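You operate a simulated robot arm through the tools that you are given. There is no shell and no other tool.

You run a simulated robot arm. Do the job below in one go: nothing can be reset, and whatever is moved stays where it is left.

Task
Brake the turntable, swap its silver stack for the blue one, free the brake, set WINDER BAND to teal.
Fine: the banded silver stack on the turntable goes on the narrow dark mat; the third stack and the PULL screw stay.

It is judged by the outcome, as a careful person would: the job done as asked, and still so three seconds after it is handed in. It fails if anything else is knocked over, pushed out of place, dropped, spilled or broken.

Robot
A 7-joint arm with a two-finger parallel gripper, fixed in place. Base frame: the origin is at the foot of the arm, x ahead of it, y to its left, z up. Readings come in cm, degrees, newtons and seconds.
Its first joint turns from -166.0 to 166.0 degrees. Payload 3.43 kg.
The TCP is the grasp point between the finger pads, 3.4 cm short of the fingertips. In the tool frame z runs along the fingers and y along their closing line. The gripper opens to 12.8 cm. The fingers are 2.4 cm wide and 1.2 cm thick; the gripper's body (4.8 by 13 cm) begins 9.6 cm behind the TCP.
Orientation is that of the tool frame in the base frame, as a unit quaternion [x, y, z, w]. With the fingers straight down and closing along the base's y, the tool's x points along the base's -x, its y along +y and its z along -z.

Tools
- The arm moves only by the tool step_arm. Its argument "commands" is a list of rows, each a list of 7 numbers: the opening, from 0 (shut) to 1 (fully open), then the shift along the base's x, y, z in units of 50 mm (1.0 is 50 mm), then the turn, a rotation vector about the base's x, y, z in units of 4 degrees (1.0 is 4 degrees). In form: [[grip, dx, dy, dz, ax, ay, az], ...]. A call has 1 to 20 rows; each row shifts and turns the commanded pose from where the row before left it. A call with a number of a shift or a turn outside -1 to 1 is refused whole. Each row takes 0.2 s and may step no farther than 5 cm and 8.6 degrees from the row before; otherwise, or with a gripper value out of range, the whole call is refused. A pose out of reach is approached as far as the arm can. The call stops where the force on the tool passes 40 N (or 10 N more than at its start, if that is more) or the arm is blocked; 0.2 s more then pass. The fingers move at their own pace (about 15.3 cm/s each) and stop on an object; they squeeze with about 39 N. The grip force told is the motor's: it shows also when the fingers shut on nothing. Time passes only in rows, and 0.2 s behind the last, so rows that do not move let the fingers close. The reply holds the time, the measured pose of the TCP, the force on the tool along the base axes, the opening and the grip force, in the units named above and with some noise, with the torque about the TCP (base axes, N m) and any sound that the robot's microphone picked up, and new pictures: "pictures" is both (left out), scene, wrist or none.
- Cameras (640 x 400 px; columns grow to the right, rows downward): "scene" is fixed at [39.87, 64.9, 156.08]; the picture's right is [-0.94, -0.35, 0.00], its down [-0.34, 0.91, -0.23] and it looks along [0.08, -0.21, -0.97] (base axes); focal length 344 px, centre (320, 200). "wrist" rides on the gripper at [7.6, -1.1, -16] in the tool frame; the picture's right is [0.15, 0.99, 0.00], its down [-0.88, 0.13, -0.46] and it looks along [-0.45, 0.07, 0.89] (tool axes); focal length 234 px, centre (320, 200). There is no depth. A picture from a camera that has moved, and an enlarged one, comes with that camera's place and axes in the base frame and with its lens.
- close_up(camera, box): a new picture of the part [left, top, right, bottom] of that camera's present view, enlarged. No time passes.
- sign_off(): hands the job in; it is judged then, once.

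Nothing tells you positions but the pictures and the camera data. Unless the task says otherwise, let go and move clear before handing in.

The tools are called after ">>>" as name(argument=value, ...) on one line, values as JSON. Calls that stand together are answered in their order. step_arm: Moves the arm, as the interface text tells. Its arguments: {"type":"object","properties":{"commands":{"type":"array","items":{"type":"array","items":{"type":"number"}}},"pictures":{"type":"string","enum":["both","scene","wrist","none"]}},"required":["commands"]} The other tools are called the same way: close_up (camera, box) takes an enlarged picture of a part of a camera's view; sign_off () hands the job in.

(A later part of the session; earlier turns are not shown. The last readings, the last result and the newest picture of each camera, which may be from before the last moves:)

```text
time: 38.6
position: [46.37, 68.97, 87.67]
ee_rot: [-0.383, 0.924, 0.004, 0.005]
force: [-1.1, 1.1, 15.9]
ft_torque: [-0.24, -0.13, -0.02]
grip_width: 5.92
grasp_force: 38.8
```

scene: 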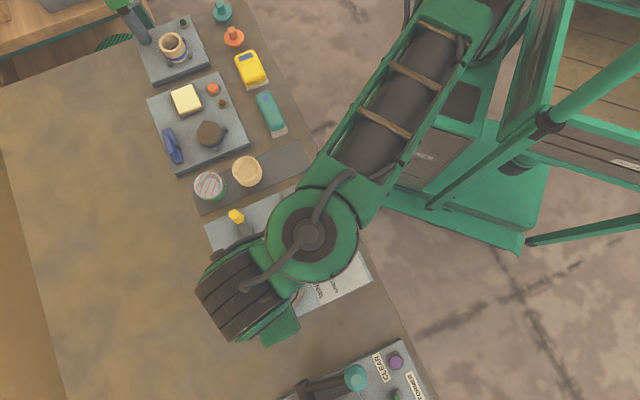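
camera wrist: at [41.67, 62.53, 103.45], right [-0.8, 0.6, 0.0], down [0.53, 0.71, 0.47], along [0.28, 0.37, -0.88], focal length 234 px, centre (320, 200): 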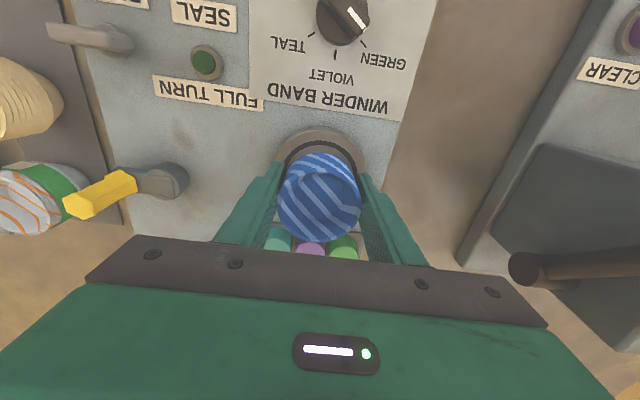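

Seated (16 N). Releasing gently and rising.

>>> step_arm(commands=[[0.48, 0, 0, 0, 0, 0, 0], [0.54, 0, 0, 0.02, 0, 0, 0], [0.6, 0, 0, 0, 0, 0, 0], [0.62, 0, 0, 0, 0, 0, 0], [0.62, 0, 0, 0.2, 0, 0, 0], [0.62, 0, 0, 0.4, 0, 0, 0], [0.62, 0, 0, 0.6, 0, 0, 0], [0.62, 0, 0, 0.7, 0, 0, 0], [0.62, 0, 0, 0, 0, 0, 0]])

>>> close_up(camera="wrist", box=[240, 80, 400, 190])

```text
time: 40.6
position: [46.43, 69.2, 97.29]
ee_rot: [-0.382, 0.924, 0.003, 0.004]
force: [0.3, -0.2, -0.6]
ft_torque: [-0.03, 0.02, -0.03]
grip_width: 7.96
grasp_force: 0.1
camera wrist: at [41.75, 62.74, 112.92], right [-0.8, 0.6, 0.0], down [0.53, 0.71, 0.47], along [0.28, 0.37, -0.89], focal length 234 px, centre (320, 200)
```

scene: 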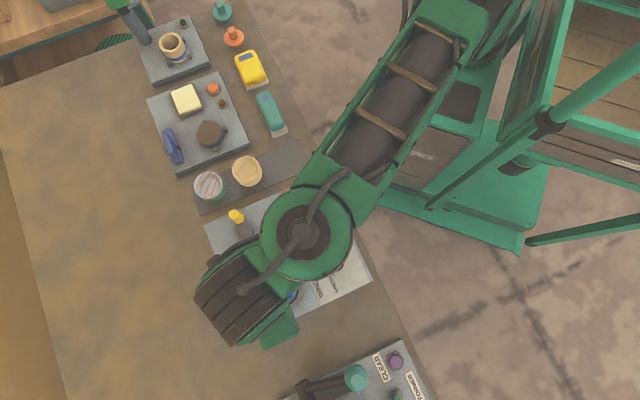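
wrist: 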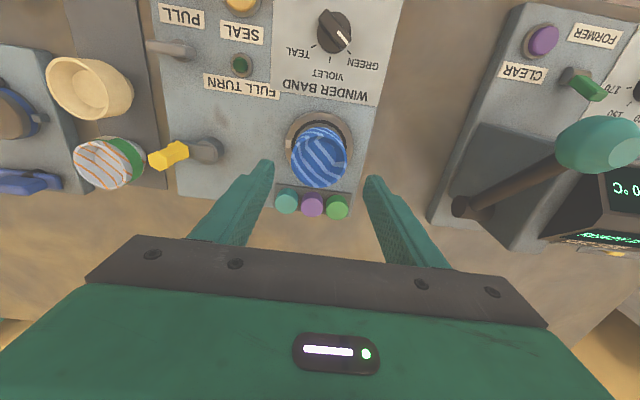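

```text
3.64 times, centred on (320, 135) of wrist
camera zoom: at [41.75, 62.74, 112.92], right [-0.8, 0.6, 0.0], down [0.53, 0.71, 0.47], along [0.28, 0.37, -0.89], focal length 852 px, centre (320, 436)
```

zoom: 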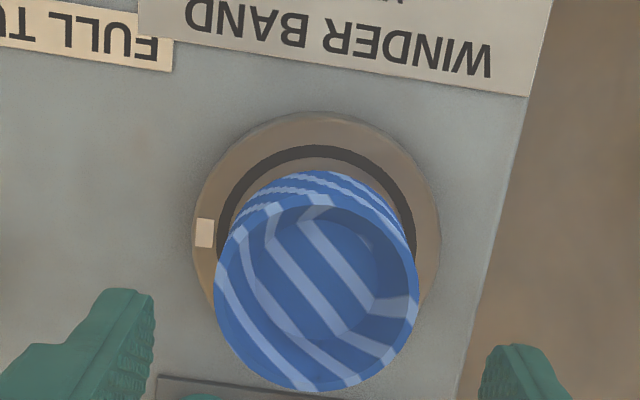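

Blue sits centred on the turntable. Now I'll raise, turn the hand 90° so one finger can hook behind the toggle, and travel to it to free the brake.

>>> step_arm(commands=[[0.62, 0, 0, 0.5, 0, 0, -1], [0.62, 0.008, -0.1, 0.5, 0, 0, -1], [0.62, 0.008, -0.2, 0, 0, 0, -1], [0.62, 0.008, -0.2, 0, 0, 0, -1], [0.62, 0.008, -0.2, 0, 0, 0, -1], [0.62, 0.008, -0.2, 0, 0, 0, -1], [0.62, 0.008, -0.2, 0, 0, 0, -1], [0.62, 0.008, -0.2, 0, 0, 0, -1], [0.62, 0.008, -0.2, 0, 0, 0, -1], [0.62, 0.008, -0.2, 0, 0, 0, -1], [0.62, 0.008, -0.2, 0, 0, 0, -1]], pictures="none")

>>> step_arm(commands=[[0.62, 0.008, -0.22, 0, 0, 0, -1], [0.62, 0.008, -0.22, 0, 0, 0, -1], [0.62, 0.008, -0.22, 0, 0, 0, -1], [0.62, 0.008, -0.22, 0, 0, 0, -1], [0.62, 0.008, -0.22, 0, 0, 0, -1], [0.62, 0.008, -0.22, 0, 0, 0, -1], [0.62, 0.008, -0.22, 0, 0, 0, -1], [0.62, 0.008, -0.22, 0, 0, 0, -1], [0.62, 0.008, -0.22, 0, 0, 0, -1], [0.62, 0.008, -0.22, 0, 0, 0, -1], [0.55, 0.008, -0.22, 0, 0, 0, -1], [0.55, 0, 0, 0, 0, 0, -0.5], [0.55, 0, 0, 0, 0, 0, 0]])

```text
time: 43.0
position: [46.91, 59.29, 102.13]
ee_rot: [-0.008, 1.0, 0.001, 0.005]
force: [0.7, 0.3, 0.6]
ft_torque: [-0.01, 0.01, -0.02]
grip_width: 7.95
grasp_force: 0.0
```

```text
time: 45.8
position: [47.22, 47.32, 102.02]
ee_rot: [0.384, 0.923, -0.002, 0.005]
force: [0.7, 0.1, -0.2]
ft_torque: [-0.04, 0.0, 0.0]
grip_width: 7.04
grasp_force: 0.0
camera wrist: at [40.86, 51.89, 117.91], right [0.6, 0.8, 0.0], down [0.71, -0.53, 0.47], along [0.37, -0.28, -0.89], focal length 234 px, centre (320, 200)
```

scene: 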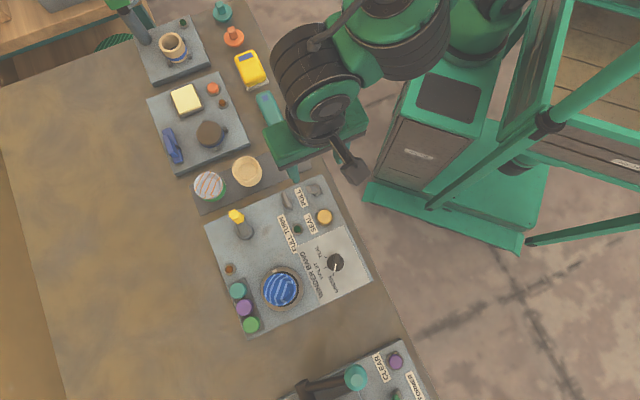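
wrist: 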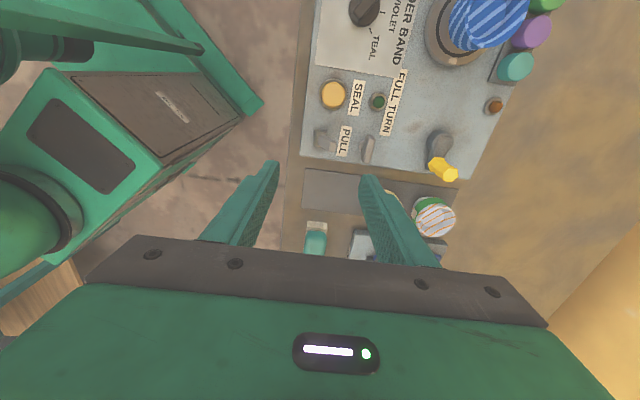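

Blue is neatly on the turntable in the scene view. I'll look at the toggle relative to the fingers.

>>> close_up(camera="wrist", box=[260, 100, 420, 200])

>>> close_up(camera="scene", box=[250, 165, 350, 235])

```text
4.00 times, centred on (340, 150) of wrist
camera zoom: at [40.86, 51.89, 117.91], right [0.6, 0.8, 0.0], down [0.71, -0.53, 0.47], along [0.37, -0.28, -0.89], focal length 937 px, centre (240, 400)
```

zoom: 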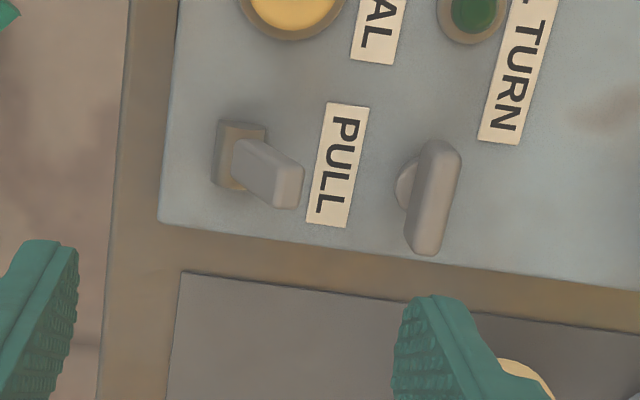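

```text
5.71 times, centred on (300, 200) of scene
camera zoom: at [39.87, 64.9, 156.08], right [-0.94, -0.35, 0.0], down [-0.34, 0.91, -0.23], along [0.08, -0.21, -0.97], focal length 1969 px, centre (434, 200)
```

zoom: 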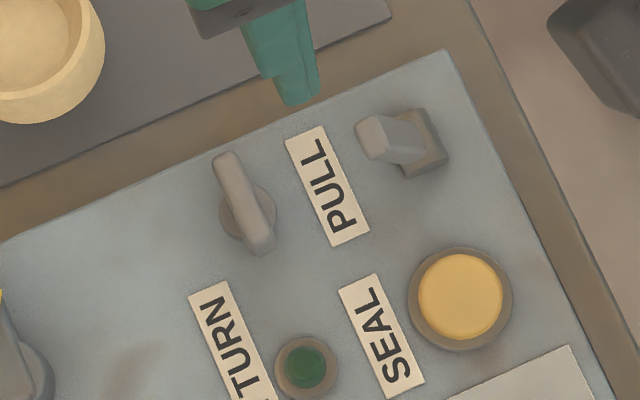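

Adjusting sideways and descending so the far finger drops between the toggle and the PULL screw; first to just above.

>>> step_arm(commands=[[0.55, 0, -0.1, -0.4, 0, 0, 0], [0.55, 0, 0, -0.6, 0, 0, 0], [0.55, 0, 0, -0.6, 0, 0, 0], [0.55, 0, 0, -0.6, 0, 0, 0], [0.55, 0, 0, -0.15, 0, 0, 0], [0.55, 0, 0, 0, 0, 0, 0]])

>>> close_up(camera="wrist", box=[240, 100, 400, 200])

>>> close_up(camera="scene", box=[270, 165, 350, 220])

```text
time: 47.2
position: [47.23, 47.06, 90.29]
ee_rot: [0.383, 0.924, -0.003, 0.005]
force: [0.0, 0.8, -0.9]
ft_torque: [0.0, 0.0, -0.04]
grip_width: 7.06
grasp_force: 0.1
camera wrist: at [40.87, 51.5, 106.1], right [0.6, 0.8, 0.0], down [0.71, -0.53, 0.46], along [0.37, -0.28, -0.89], focal length 234 px, centre (320, 200)
```

scene: 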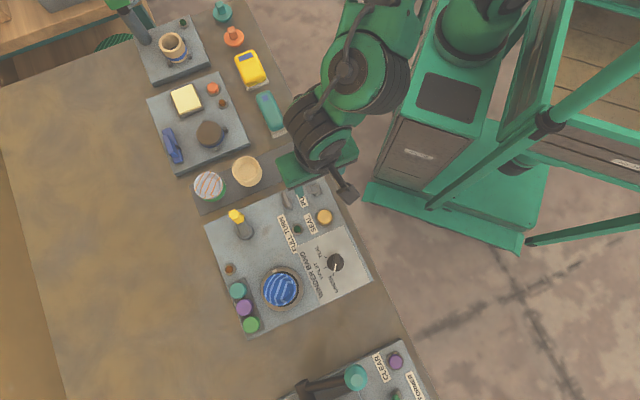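
wrist: 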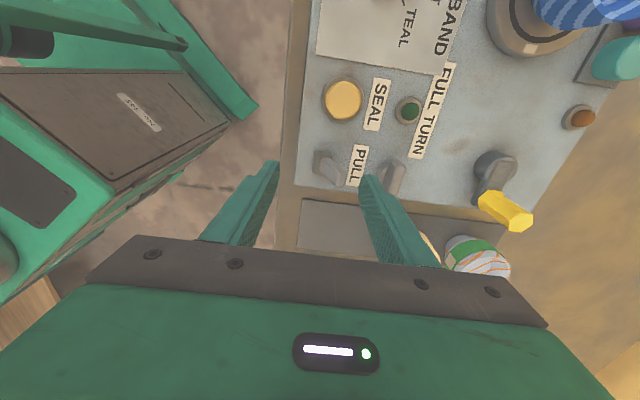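

```text
4.00 times, centred on (320, 150) of wrist
camera zoom: at [40.87, 51.5, 106.1], right [0.6, 0.8, 0.0], down [0.71, -0.53, 0.46], along [0.37, -0.28, -0.89], focal length 937 px, centre (320, 400)
```

zoom: 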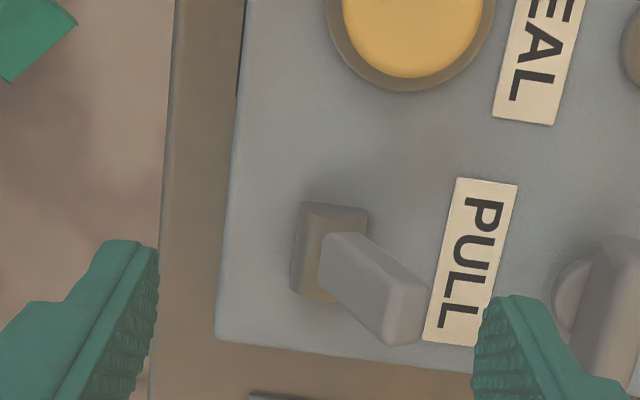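

```text
7.27 times, centred on (310, 192) of scene
camera zoom: at [39.87, 64.9, 156.08], right [-0.94, -0.35, 0.0], down [-0.34, 0.91, -0.23], along [0.08, -0.21, -0.97], focal length 2506 px, centre (393, 254)
```

zoom: 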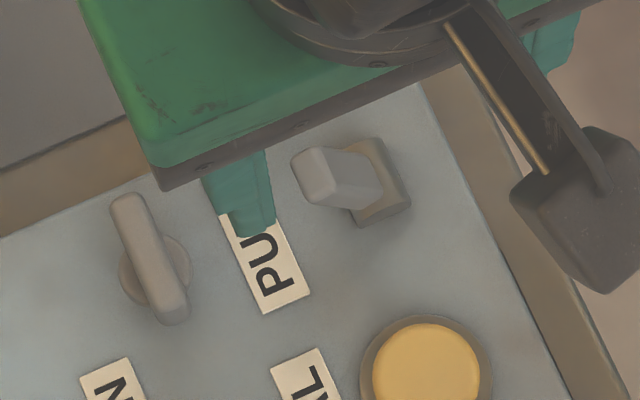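

The finger sits cleanly between the toggle and the PULL screw. Lowering to push height and pulling the toggle back toward the robot.

>>> step_arm(commands=[[0.55, 0, 0, -0.3, 0, 0, 0], [0.55, 0, 0, -0.28, 0, 0, 0], [0.55, 0, 0, 0, 0, 0, 0], [0.55, -0.071, -0.071, 0, 0, 0, 0], [0.55, -0.071, -0.071, 0, 0, 0, 0], [0.55, -0.071, -0.071, 0, 0, 0, 0], [0.55, -0.071, -0.071, 0, 0, 0, 0], [0.55, 0, 0, 0, 0, 0, 0]])

>>> close_up(camera="wrist", box=[240, 100, 400, 200])

>>> close_up(camera="scene", box=[270, 165, 350, 220])

```text
time: 49.0
position: [45.77, 45.44, 87.43]
ee_rot: [0.383, 0.924, -0.002, 0.005]
force: [0.1, 0.1, -0.2]
ft_torque: [0.02, -0.02, 0.0]
grip_width: 7.04
grasp_force: 0.1
camera wrist: at [39.46, 49.99, 103.2], right [0.6, 0.8, 0.0], down [0.71, -0.53, 0.46], along [0.37, -0.28, -0.89], focal length 234 px, centre (320, 200)
```

scene: 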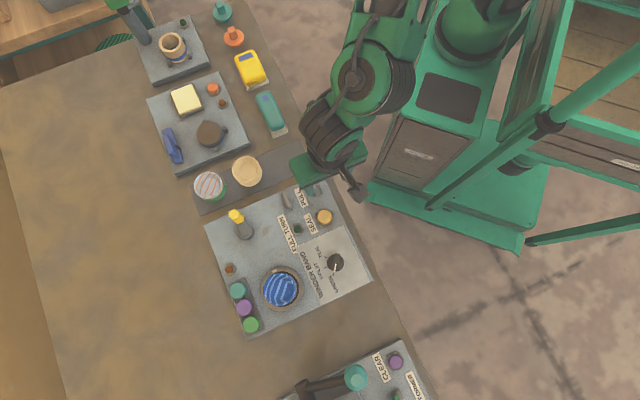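
wrist: 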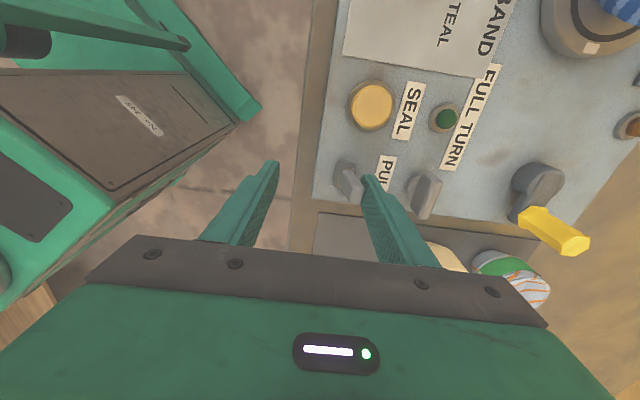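

```text
4.00 times, centred on (320, 150) of wrist
camera zoom: at [39.46, 49.99, 103.2], right [0.6, 0.8, 0.0], down [0.71, -0.53, 0.46], along [0.37, -0.28, -0.89], focal length 937 px, centre (320, 400)
```

zoom: 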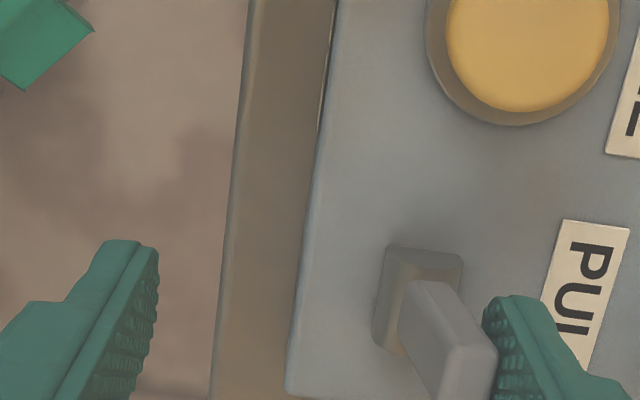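

```text
7.27 times, centred on (310, 192) of scene
camera zoom: at [39.87, 64.9, 156.08], right [-0.94, -0.35, 0.0], down [-0.34, 0.91, -0.23], along [0.08, -0.21, -0.97], focal length 2506 px, centre (393, 254)
```

zoom: 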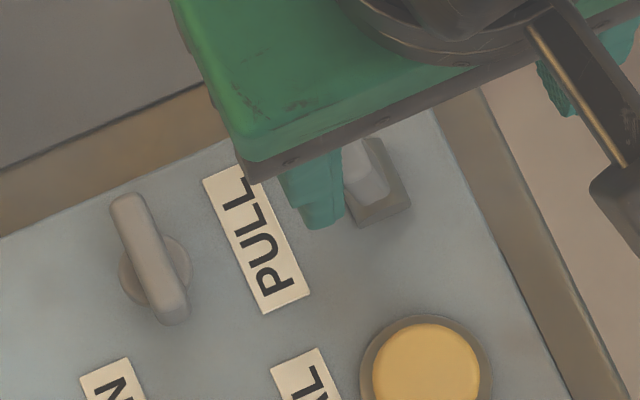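

The finger is touching the lever. Continuing the pull until it clicks over.

>>> step_arm(commands=[[0.55, -0.071, -0.071, 0, 0, 0, 0], [0.55, -0.071, -0.071, 0, 0, 0, 0], [0.55, -0.071, -0.071, 0, 0, 0, 0], [0.55, -0.05, -0.05, 0, 0, 0, 0], [0.55, 0, 0, 0, 0, 0, 0]])

>>> close_up(camera="wrist", box=[280, 100, 440, 200])

>>> close_up(camera="scene", box=[270, 165, 350, 220])

```text
time: 50.2
position: [44.57, 44.21, 87.48]
ee_rot: [0.383, 0.924, -0.001, 0.006]
force: [11.3, 7.3, 4.9]
ft_torque: [0.57, -0.39, -0.16]
grip_width: 7.8
grasp_force: 6.8
heard: click
camera wrist: at [38.29, 48.7, 103.26], right [0.6, 0.8, 0.0], down [0.71, -0.53, 0.47], along [0.37, -0.28, -0.89], focal length 234 px, centre (320, 200)
```

scene: 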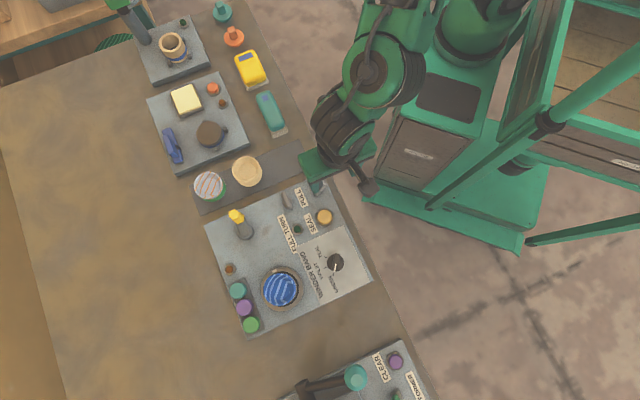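
wrist: 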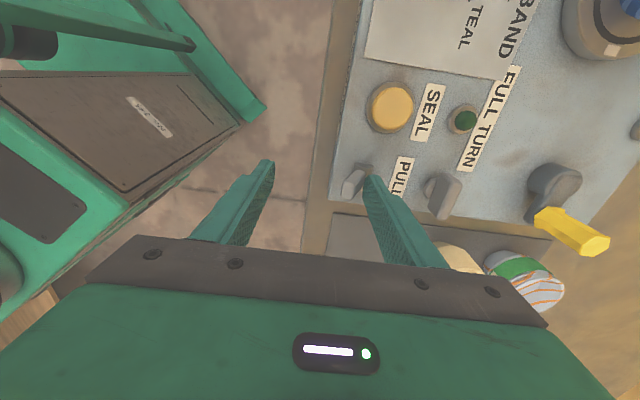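

```text
4.00 times, centred on (360, 150) of wrist
camera zoom: at [38.29, 48.7, 103.26], right [0.6, 0.8, 0.0], down [0.71, -0.53, 0.47], along [0.37, -0.28, -0.89], focal length 937 px, centre (160, 400)
```

zoom: 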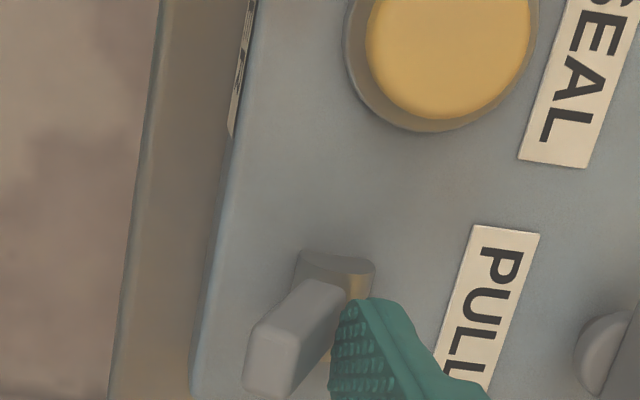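

```text
7.27 times, centred on (310, 192) of scene
camera zoom: at [39.87, 64.9, 156.08], right [-0.94, -0.35, 0.0], down [-0.34, 0.91, -0.23], along [0.08, -0.21, -0.97], focal length 2506 px, centre (393, 254)
```

zoom: 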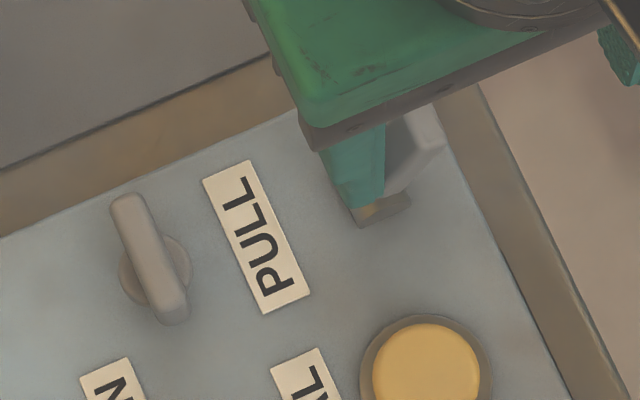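

Clicked back — the toggle leans toward the robot again as at the start. Backing off and rising.

>>> step_arm(commands=[[0.55, 0.1, 0.1, 0, 0, 0, 0], [0.55, 0.08, 0.08, 0.1, 0, 0, 0], [0.55, 0, 0, 0.5, 0, 0, 0], [0.55, 0, 0, 0.8, 0, 0, 0], [0.55, 0, 0, 0.8, 0, 0, 0], [0.55, -0.3, 0.3, 0.6, 0, 0, 1], [0.55, -0.3, 0.4, 0, 0, 0, 1], [0.55, -0.3, 0.5, 0, 0, 0, 1], [0.55, -0.3, 0.5, 0, 0, 0, 1], [0.55, -0.3, 0.5, 0, 0, 0, 1], [0.55, 0, 0, 0, 0, 0, 1], [0.55, 0, 0, 0, 0, 0, 0]])

>>> close_up(camera="scene", box=[270, 165, 350, 220])

>>> close_up(camera="scene", box=[200, 220, 392, 340])

```text
time: 52.8
position: [38.06, 56.07, 101.39]
ee_rot: [0.182, 0.983, 0.0, 0.005]
force: [-0.2, 0.8, -0.1]
ft_torque: [-0.01, 0.02, 0.0]
grip_width: 7.05
grasp_force: 0.1
camera wrist: at [30.31, 57.61, 117.26], right [0.22, 0.98, 0.0], down [0.86, -0.19, 0.46], along [0.45, -0.1, -0.89], focal length 234 px, centre (320, 200)
```

scene: 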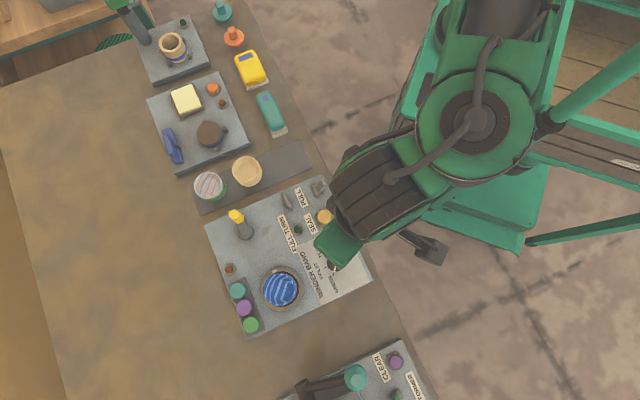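
wrist: 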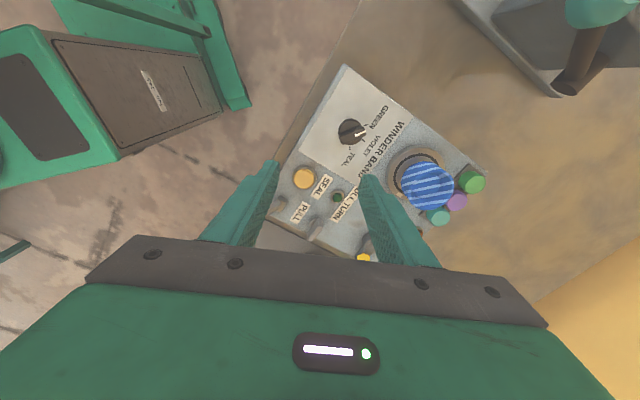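

```text
7.27 times, centred on (310, 192) of scene
camera zoom: at [39.87, 64.9, 156.08], right [-0.94, -0.35, 0.0], down [-0.34, 0.91, -0.23], along [0.08, -0.21, -0.97], focal length 2506 px, centre (393, 254)
```

zoom: 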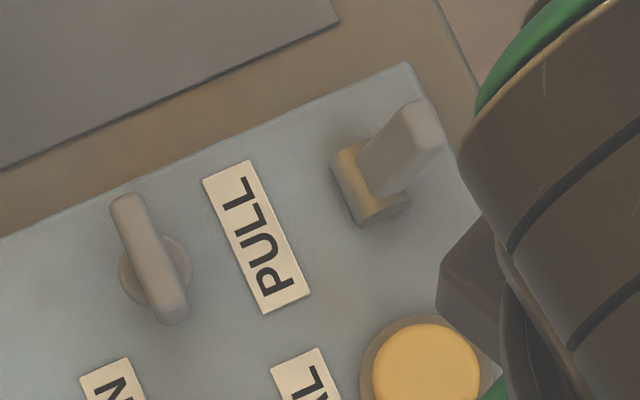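

```text
3.33 times, centred on (296, 280) of scene
camera zoom: at [39.87, 64.9, 156.08], right [-0.94, -0.35, 0.0], down [-0.34, 0.91, -0.23], along [0.08, -0.21, -0.97], focal length 1148 px, centre (400, -67)
```

zoom: 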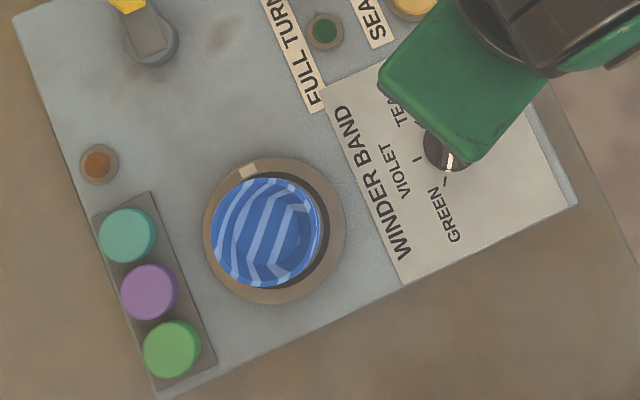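

The toggle is back exactly as it began, blue is seated, silver on the mat. Now the dial: a close look at its knob and ticks.

>>> close_up(camera="wrist", box=[320, 100, 400, 165])

```text
6.15 times, centred on (360, 132) of wrist
camera zoom: at [30.31, 57.61, 117.26], right [0.22, 0.98, 0.0], down [0.86, -0.19, 0.46], along [0.45, -0.1, -0.89], focal length 1441 px, centre (74, 615)
```

zoom: 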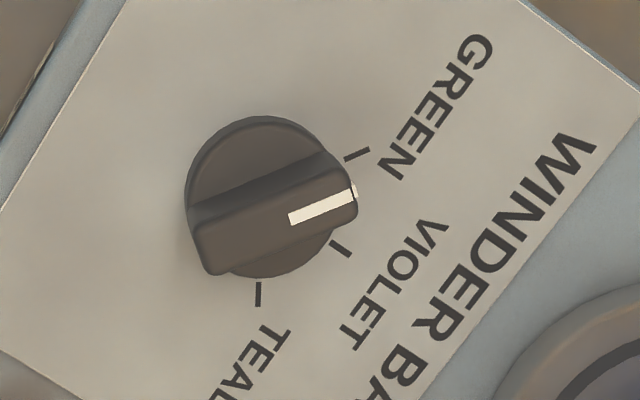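

Knob centre is about (38.1, 60.45); pointer at ≈102°, TEAL tick at ≈−10°, so it needs about −112° of turn. I'll turn the hand to pinch across the bar (yaw ≈102°) so there's room to turn back.

>>> step_arm(commands=[[0.4, 0, 0.1, 0, 0, 0, 1], [0.4, 0, 0.1, 0, 0, 0, 1], [0.4, 0, 0.1, 0, 0, 0, 1], [0.4, 0, 0.1, 0, 0, 0, 1], [0.4, 0, 0.1, 0, 0, 0, 1], [0.4, 0, 0.1, 0, 0, 0, 1], [0.4, 0, 0.1, 0, 0, 0, 1], [0.4, 0, 0.1, 0, 0, 0, 1], [0.4, 0, 0.08, 0, 0, 0, 1], [0.4, 0, 0, 0, 0, 0, 1], [0.4, 0, 0, 0, 0, 0, 1], [0.4, 0, 0, 0, 0, 0, 1], [0.4, 0, 0, 0, 0, 0, 1], [0.4, 0, 0, 0, 0, 0, 1], [0.4, 0, 0, 0, 0, 0, 1], [0.4, 0, 0, 0, 0, 0, 1], [0.4, 0, 0, 0, 0, 0, 1], [0.4, 0, 0, 0, 0, 0, 1], [0.4, 0, 0, 0, 0, 0, 1], [0.4, 0, 0, 0, 0, 0, 1]], pictures="none")

>>> step_arm(commands=[[0.4, 0, 0, 0, 0, 0, 1], [0.4, 0, 0, 0, 0, 0, 1], [0.4, 0, 0, 0, 0, 0, 1], [0.4, 0, 0, 0, 0, 0, 1], [0.4, 0, 0, 0, 0, 0, 1], [0.4, 0, 0, 0, 0, 0, 1], [0.4, 0, 0, 0, 0, 0, 1], [0.4, 0, 0, 0, 0, 0, 1], [0.4, 0, 0, 0, 0, 0, 1], [0.4, 0, 0, 0, 0, 0, 1], [0.4, 0, 0, 0, 0, 0, 0.75], [0.4, 0, 0, 0, 0, 0, 0]])

```text
time: 57.0
position: [37.91, 60.31, 101.27]
ee_rot: [-0.492, 0.87, 0.003, 0.004]
force: [0.1, -0.2, 0.0]
ft_torque: [-0.02, -0.02, 0.0]
grip_width: 5.09
grasp_force: 0.0
```

```text
time: 59.6
position: [37.99, 60.39, 101.37]
ee_rot: [0.777, -0.63, -0.005, -0.003]
force: [0.8, 0.4, -0.6]
ft_torque: [0.01, 0.04, 0.01]
grip_width: 5.11
grasp_force: 0.1
camera wrist: at [40.66, 52.94, 117.2], right [-0.94, -0.35, 0.0], down [-0.31, 0.83, 0.47], along [-0.16, 0.44, -0.88], focal length 234 px, centre (320, 200)
```

scene: 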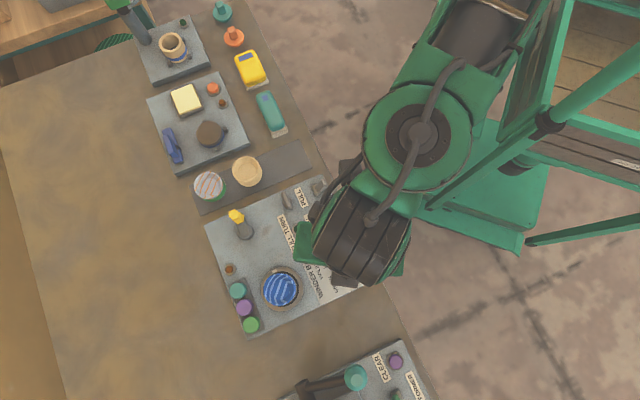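
wrist: 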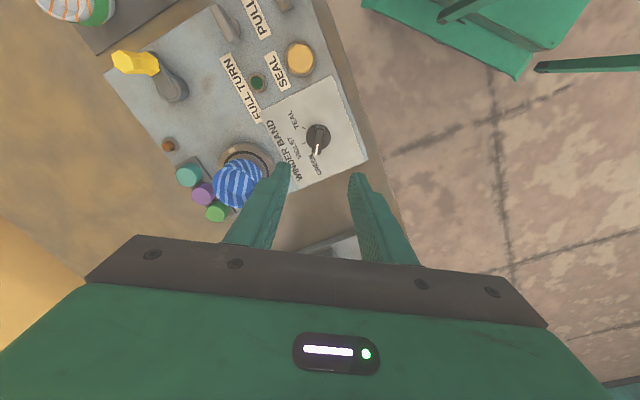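

The hand reached yaw 102°. Checking alignment over the knob.

>>> close_up(camera="wrist", box=[270, 90, 370, 190])

```text
4.00 times, centred on (320, 140) of wrist
camera zoom: at [40.66, 52.94, 117.2], right [-0.94, -0.35, 0.0], down [-0.31, 0.83, 0.47], along [-0.16, 0.44, -0.88], focal length 937 px, centre (320, 440)
```

zoom: 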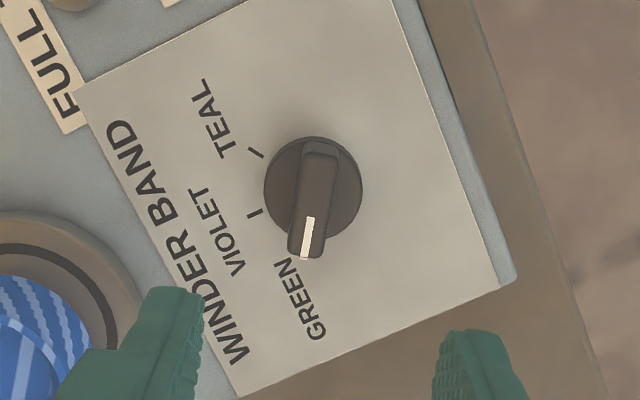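

Aligned across the bar; shift 2 mm and descend around it.

>>> step_arm(commands=[[0.32, 0.04, 0.01, -0.5, 0, 0, 0.1], [0.32, 0, 0, -0.6, 0, 0, 0], [0.32, 0, 0, -0.6, 0, 0, 0], [0.32, 0, 0, -0.6, 0, 0, 0], [0.32, 0, 0, -0.3, 0, 0, 0], [0.32, 0, 0, 0, 0, 0, 0]], pictures="wrist")

>>> close_up(camera="wrist", box=[260, 100, 380, 220])

```text
time: 61.0
position: [38.01, 60.52, 88.43]
ee_rot: [0.779, -0.626, -0.006, -0.004]
force: [-0.7, 0.1, 0.2]
ft_torque: [-0.06, -0.01, -0.05]
grip_width: 4.1
grasp_force: 0.1
camera wrist: at [40.71, 53.02, 104.28], right [-0.93, -0.36, 0.0], down [-0.31, 0.83, 0.47], along [-0.17, 0.44, -0.88], focal length 234 px, centre (320, 200)
```

wrist: 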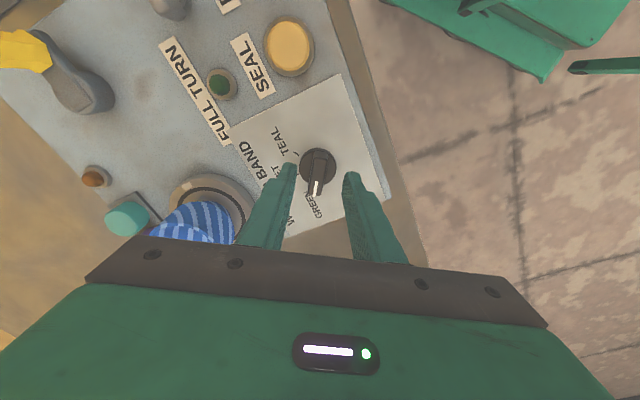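

```text
3.33 times, centred on (320, 160) of wrist
camera zoom: at [40.71, 53.02, 104.28], right [-0.93, -0.36, 0.0], down [-0.31, 0.83, 0.47], along [-0.17, 0.44, -0.88], focal length 781 px, centre (320, 333)
```

zoom: 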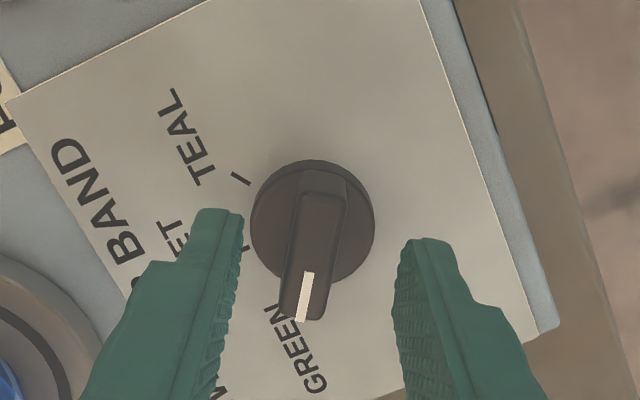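

Centred on the knob axis. Lowering onto the bar and pinching it.

>>> step_arm(commands=[[0.32, 0, 0, -0.15, 0, 0, 0], [0.32, 0, 0, -0.15, 0, 0, 0], [0.32, 0, 0, 0, 0, 0, 0], [0.2, 0, 0, 0, 0, 0, 0], [0.1, 0, 0, 0, 0, 0, 0], [0.05, 0, 0, 0, 0, 0, 0], [0.05, 0, 0, 0, 0, 0, 0]], pictures="wrist")

>>> close_up(camera="wrist", box=[260, 100, 380, 220])

```text
time: 62.6
position: [38.27, 60.49, 87.01]
ee_rot: [0.778, -0.628, -0.005, -0.004]
force: [10.8, 5.4, -1.7]
ft_torque: [0.35, -0.67, -1.2]
grip_width: 1.37
grasp_force: 44.6
camera wrist: at [40.89, 53.06, 102.8], right [-0.94, -0.35, 0.0], down [-0.31, 0.83, 0.47], along [-0.16, 0.44, -0.88], focal length 234 px, centre (320, 200)
```

wrist: 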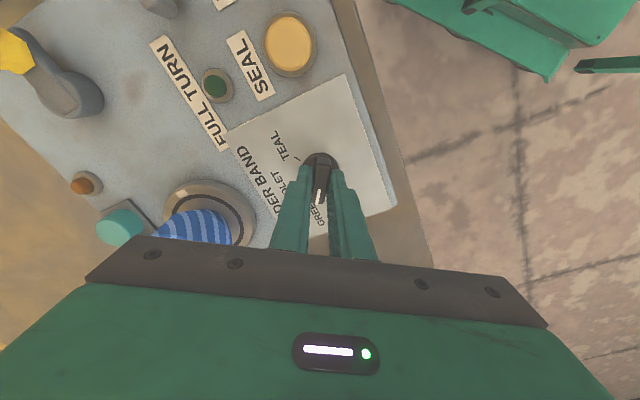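

```text
3.33 times, centred on (320, 160) of wrist
camera zoom: at [40.89, 53.06, 102.8], right [-0.94, -0.35, 0.0], down [-0.31, 0.83, 0.47], along [-0.16, 0.44, -0.88], focal length 781 px, centre (320, 333)
```

zoom: 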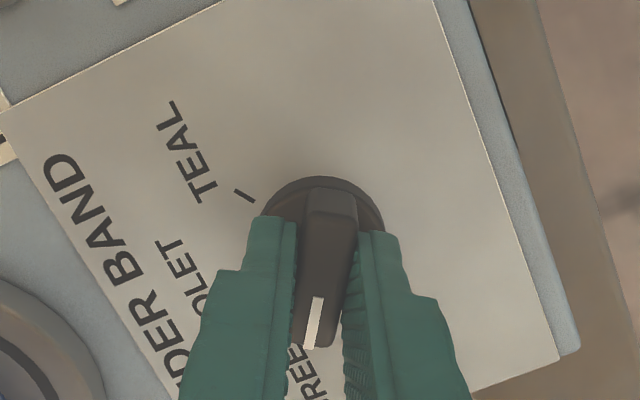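

Pinched the bar (1.4 cm); the side force says the axis is ~2 mm further along +x. I'll relieve that and start turning clockwise toward VIOLET/TEAL.

>>> step_arm(commands=[[0.05, 0.045, 0.005, 0, 0, 0, 0], [0.05, 0, 0, 0, 0, 0, -1], [0.05, 0, 0, 0, 0, 0, -1], [0.05, 0, 0, 0, 0, 0, -1], [0.05, 0, 0, 0, 0, 0, -1], [0.05, 0, 0, 0, 0, 0, -1], [0.05, 0, 0, 0, 0, 0, -1], [0.05, 0, 0, 0, 0, 0, -1], [0.05, 0, 0, 0, 0, 0, -1], [0.05, 0, 0, 0, 0, 0, 0]], pictures="wrist")

>>> close_up(camera="wrist", box=[260, 100, 380, 220])

```text
time: 64.8
position: [38.2, 60.59, 87.04]
ee_rot: [-0.576, 0.817, 0.005, 0.005]
force: [-9.1, 11.1, 14.6]
ft_torque: [1.32, -0.49, -0.02]
grip_width: 1.28
grasp_force: 44.6
camera wrist: at [36.66, 52.7, 102.79], right [-0.98, 0.19, 0.0], down [0.17, 0.87, 0.47], along [0.09, 0.46, -0.88], focal length 234 px, centre (320, 200)
```

wrist: 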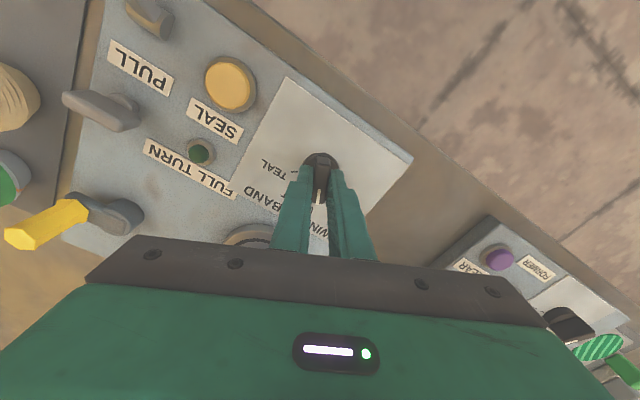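

```text
3.33 times, centred on (320, 160) of wrist
camera zoom: at [36.66, 52.7, 102.79], right [-0.98, 0.19, 0.0], down [0.17, 0.87, 0.47], along [0.09, 0.46, -0.88], focal length 781 px, centre (320, 333)
```

zoom: 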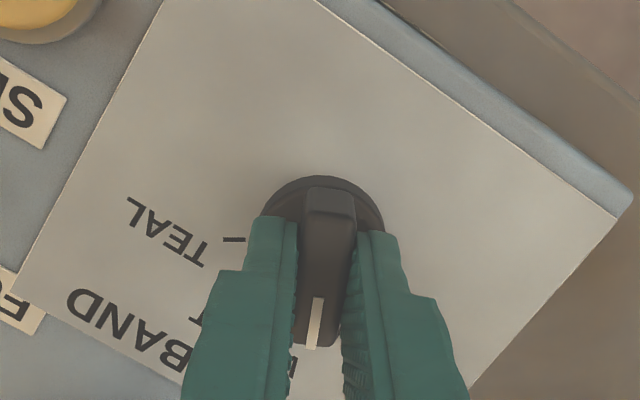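

The knob turns with the hand and forces are modest. Continuing toward TEAL.

>>> step_arm(commands=[[0.05, 0.01, -0.01, 0, 0, 0, -1], [0.05, 0, 0, 0, 0, 0, -1], [0.05, 0, 0, 0, 0, 0, -1], [0.05, 0, 0, 0, 0, 0, -1], [0.05, 0, 0, 0, 0, 0, -1], [0.05, 0, 0, 0, 0, 0, -1], [0.05, 0, 0, 0, 0, 0, -1], [0.05, 0, 0, 0, 0, 0, -1], [0.05, 0, 0, 0, 0, 0, -1], [0.05, 0, 0, 0, 0, 0, -1], [0.05, 0, 0, 0, 0, 0, 0]], pictures="wrist")

>>> close_up(camera="wrist", box=[260, 100, 380, 220])

```text
time: 66.9
position: [37.98, 60.49, 87.25]
ee_rot: [-0.276, 0.961, -0.001, 0.013]
force: [31.0, -2.6, -18.8]
ft_torque: [0.79, -0.58, -0.03]
grip_width: 1.28
grasp_force: 44.8
stopped in row 10: the force on the tool passed its limit at 40 N (the readings are from after the stop); the commanded pose is now the measured one
camera wrist: at [31.63, 55.14, 102.95], right [-0.65, 0.76, -0.01], down [0.67, 0.57, 0.48], along [0.37, 0.3, -0.88], focal length 234 px, centre (320, 200)
```

wrist: 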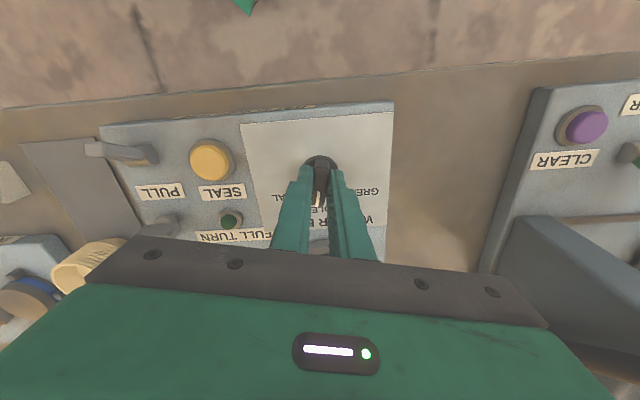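

```text
3.33 times, centred on (320, 160) of wrist
camera zoom: at [31.63, 55.14, 102.95], right [-0.65, 0.76, -0.01], down [0.67, 0.57, 0.48], along [0.37, 0.3, -0.88], focal length 781 px, centre (320, 333)
```

zoom: 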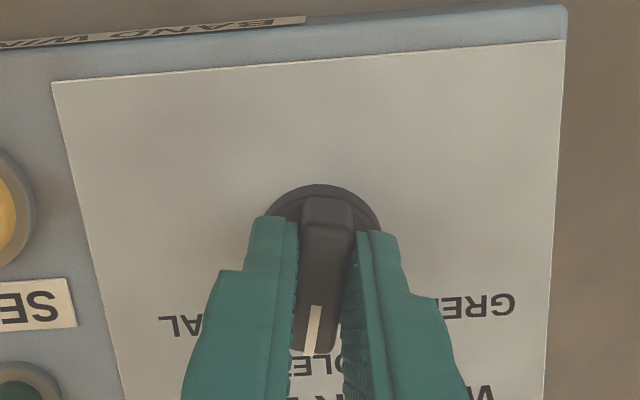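

Turned about 70° (now near VIOLET) but side force built up from slight off-centre. I'll release, re-centre on the knob and re-grip.

>>> step_arm(commands=[[0.12, 0, 0, 0, 0, 0, 0], [0.28, 0, 0, 0, 0, 0, 0], [0.28, 0, 0, 0.1, 0, 0, 0], [0.28, 0, 0, 0.3, 0, 0, 0], [0.28, 0, 0, 0, 0, 0, 0]], pictures="wrist")

>>> close_up(camera="wrist", box=[260, 100, 380, 220])

```text
time: 68.1
position: [37.3, 60.44, 89.55]
ee_rot: [-0.281, 0.96, 0.002, 0.011]
force: [0.3, 1.0, 1.2]
ft_torque: [-0.03, 0.0, 0.01]
grip_width: 3.58
grasp_force: 0.1
camera wrist: at [31.09, 55.17, 105.2], right [-0.66, 0.75, -0.01], down [0.66, 0.58, 0.47], along [0.36, 0.31, -0.88], focal length 234 px, centre (320, 200)
```

wrist: 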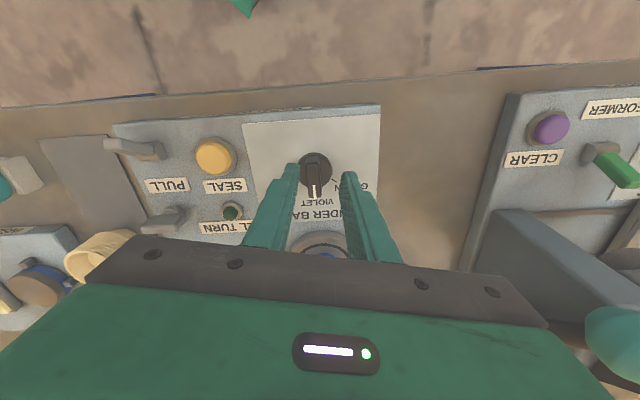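

```text
3.33 times, centred on (320, 160) of wrist
camera zoom: at [31.09, 55.17, 105.2], right [-0.66, 0.75, -0.01], down [0.66, 0.58, 0.47], along [0.36, 0.31, -0.88], focal length 781 px, centre (320, 333)
```

zoom: 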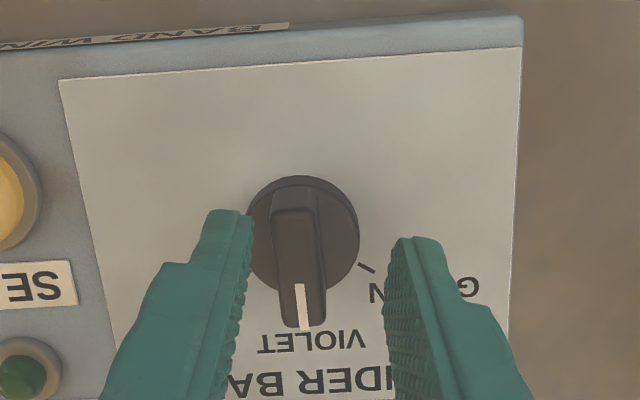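

It snapped to VIOLET on release. Re-centring over the knob (≈(38.18, 60.45)) and re-aligning to the bar at ≈44°.

>>> step_arm(commands=[[0.28, 0.09, 0, 0, -0.1, 0.25, 1], [0.28, 0.086, 0, 0, 0, 0, 1], [0.28, 0, 0, 0, 0, 0, 0.7], [0.28, 0, 0, 0, 0, 0, 0], [0.28, 0, 0, 0, 0, 0, 0]], pictures="wrist")

>>> close_up(camera="wrist", box=[260, 100, 380, 220])

```text
time: 69.3
position: [38.15, 60.41, 89.42]
ee_rot: [-0.37, 0.929, 0.002, 0.001]
force: [0.2, 0.8, -0.3]
ft_torque: [0.0, 0.02, -0.04]
grip_width: 3.58
grasp_force: 0.1
camera wrist: at [33.34, 54.22, 105.31], right [-0.79, 0.62, 0.0], down [0.55, 0.7, 0.46], along [0.28, 0.36, -0.89], focal length 234 px, centre (320, 200)
```

wrist: 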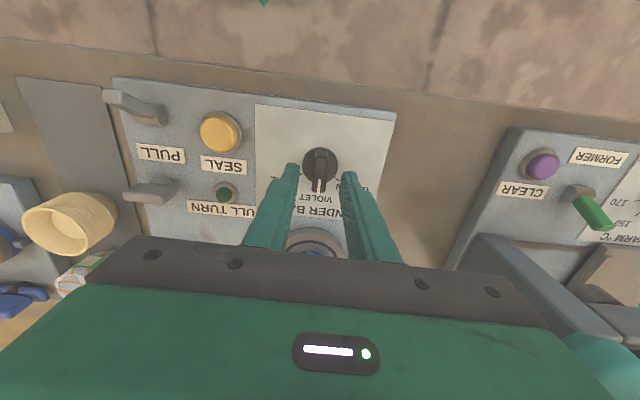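

```text
3.33 times, centred on (320, 160) of wrist
camera zoom: at [33.34, 54.22, 105.31], right [-0.79, 0.62, 0.0], down [0.55, 0.7, 0.46], along [0.28, 0.36, -0.89], focal length 781 px, centre (320, 333)
```

zoom: 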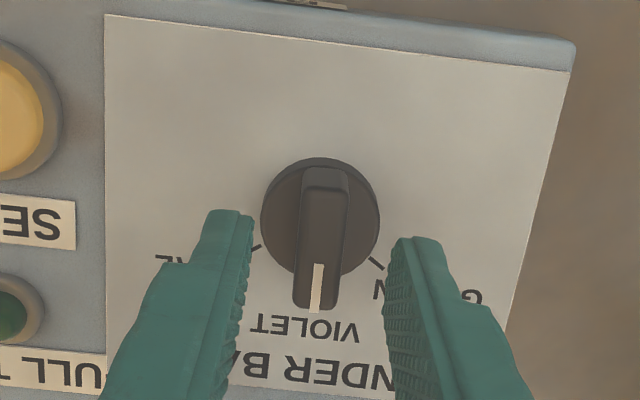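

Well aligned now. Lowering, closing with only a light pinch, and turning toward TEAL.

>>> step_arm(commands=[[0.28, -0.005, -0.005, -0.25, 0, 0, 0], [0.28, 0, 0, -0.23, 0, 0, 0], [0.2, 0, 0, 0, 0, 0, 0], [0.13, 0, 0, 0, 0, 0, 0], [0.11, 0, 0, 0, 0, 0, 0], [0.11, 0, 0, 0, 0, 0, 0]], pictures="wrist")

>>> close_up(camera="wrist", box=[260, 100, 380, 220])

```text
time: 70.7
position: [38.12, 60.28, 86.89]
ee_rot: [-0.369, 0.929, 0.001, 0.001]
force: [-0.9, 0.2, -0.7]
ft_torque: [-0.04, 0.04, 0.03]
grip_width: 1.48
grasp_force: 0.8
camera wrist: at [33.31, 54.14, 102.93], right [-0.79, 0.62, 0.0], down [0.55, 0.7, 0.46], along [0.28, 0.36, -0.89], focal length 234 px, centre (320, 200)
```

wrist: 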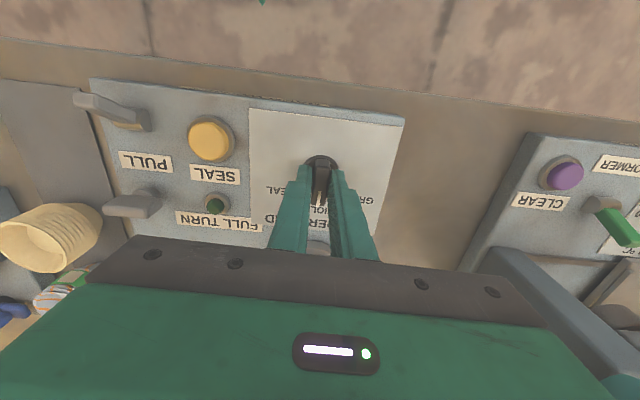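

```text
3.33 times, centred on (320, 160) of wrist
camera zoom: at [33.31, 54.14, 102.93], right [-0.79, 0.62, 0.0], down [0.55, 0.7, 0.46], along [0.28, 0.36, -0.89], focal length 781 px, centre (320, 333)
```

zoom: 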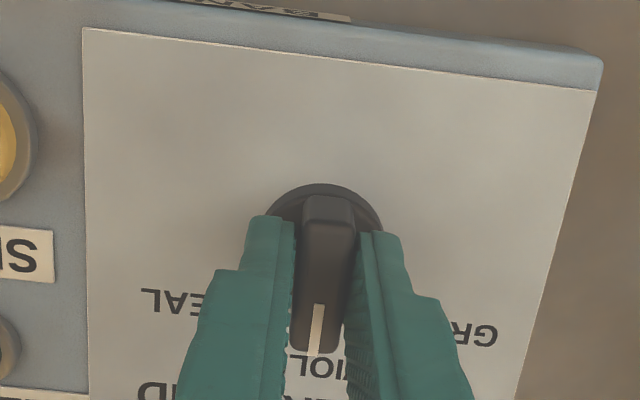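

Loose fit around the bar with almost no side force. Turning clockwise.

>>> step_arm(commands=[[0.11, 0, 0.01, 0, 0, 0, -1], [0.11, 0, 0.01, 0, 0, 0, -1], [0.11, 0, 0, 0, 0, 0, -1], [0.11, 0, 0, 0, 0, 0, -1], [0.11, 0, 0, 0, 0, 0, -1], [0.11, 0, 0, 0, 0, 0, -1], [0.11, 0, 0, 0, 0, 0, -1], [0.11, 0, 0, 0, 0, 0, 0]], pictures="wrist")

>>> close_up(camera="wrist", box=[260, 100, 380, 220])

```text
time: 72.5
position: [38.16, 60.48, 87.07]
ee_rot: [-0.135, 0.991, 0.002, 0.002]
force: [0.3, -0.9, -0.1]
ft_torque: [0.02, 0.0, -0.02]
grip_width: 1.43
grasp_force: 0.2
camera wrist: at [30.99, 57.27, 102.91], right [-0.4, 0.92, 0.0], down [0.81, 0.36, 0.46], along [0.42, 0.19, -0.89], focal length 234 px, centre (320, 200)
```

wrist: 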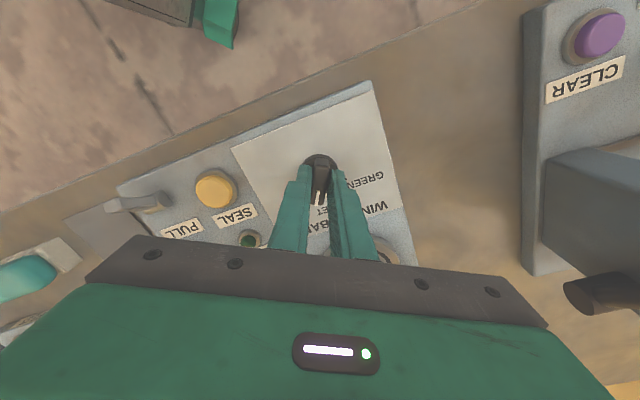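

```text
3.33 times, centred on (320, 160) of wrist
camera zoom: at [30.99, 57.27, 102.91], right [-0.4, 0.92, 0.0], down [0.81, 0.36, 0.46], along [0.42, 0.19, -0.89], focal length 781 px, centre (320, 333)
```

zoom: 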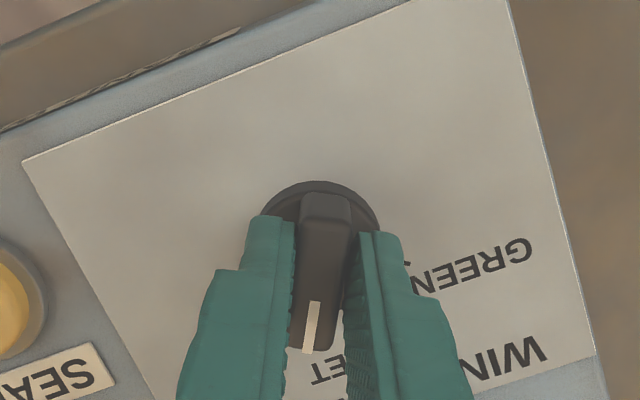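

Turning freely with no side force. Continuing the remaining ~28°.

>>> step_arm(commands=[[0.11, 0, 0, 0, 0, 0, -1], [0.11, 0, 0, 0, 0, 0, -1], [0.11, 0, 0, 0, 0, 0, -1], [0.11, 0, 0, 0, 0, 0, -1], [0.11, 0, 0, 0, 0, 0, -1], [0.11, 0, 0, 0, 0, 0, -1], [0.11, 0, 0, 0, 0, 0, -1], [0.11, 0, 0, 0, 0, 0, 0]], pictures="wrist")

>>> close_up(camera="wrist", box=[260, 100, 380, 220])

```text
time: 74.3
position: [37.95, 60.48, 86.96]
ee_rot: [0.111, 0.994, 0.0, 0.002]
force: [-0.4, -2.2, 0.3]
ft_torque: [-0.04, 0.02, -0.01]
grip_width: 1.53
grasp_force: 1.2
camera wrist: at [30.32, 61.02, 102.88], right [0.07, 1.0, 0.0], down [0.89, -0.07, 0.46], along [0.46, -0.03, -0.89], focal length 234 px, centre (320, 200)
```

wrist: 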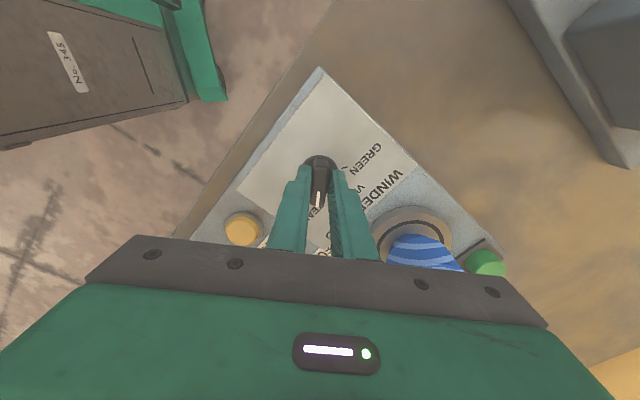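

```text
3.33 times, centred on (320, 160) of wrist
camera zoom: at [30.32, 61.02, 102.88], right [0.07, 1.0, 0.0], down [0.89, -0.07, 0.46], along [0.46, -0.03, -0.89], focal length 781 px, centre (320, 333)
```

zoom: 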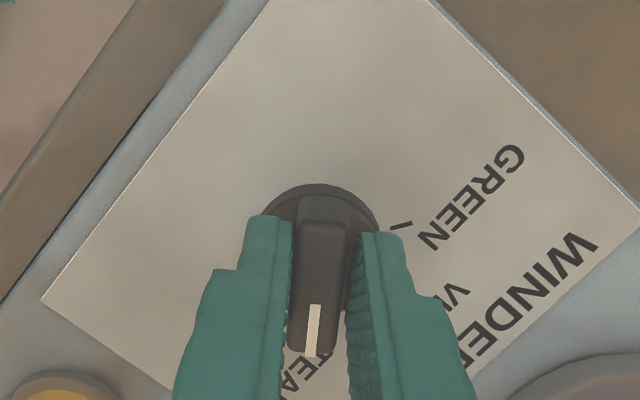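

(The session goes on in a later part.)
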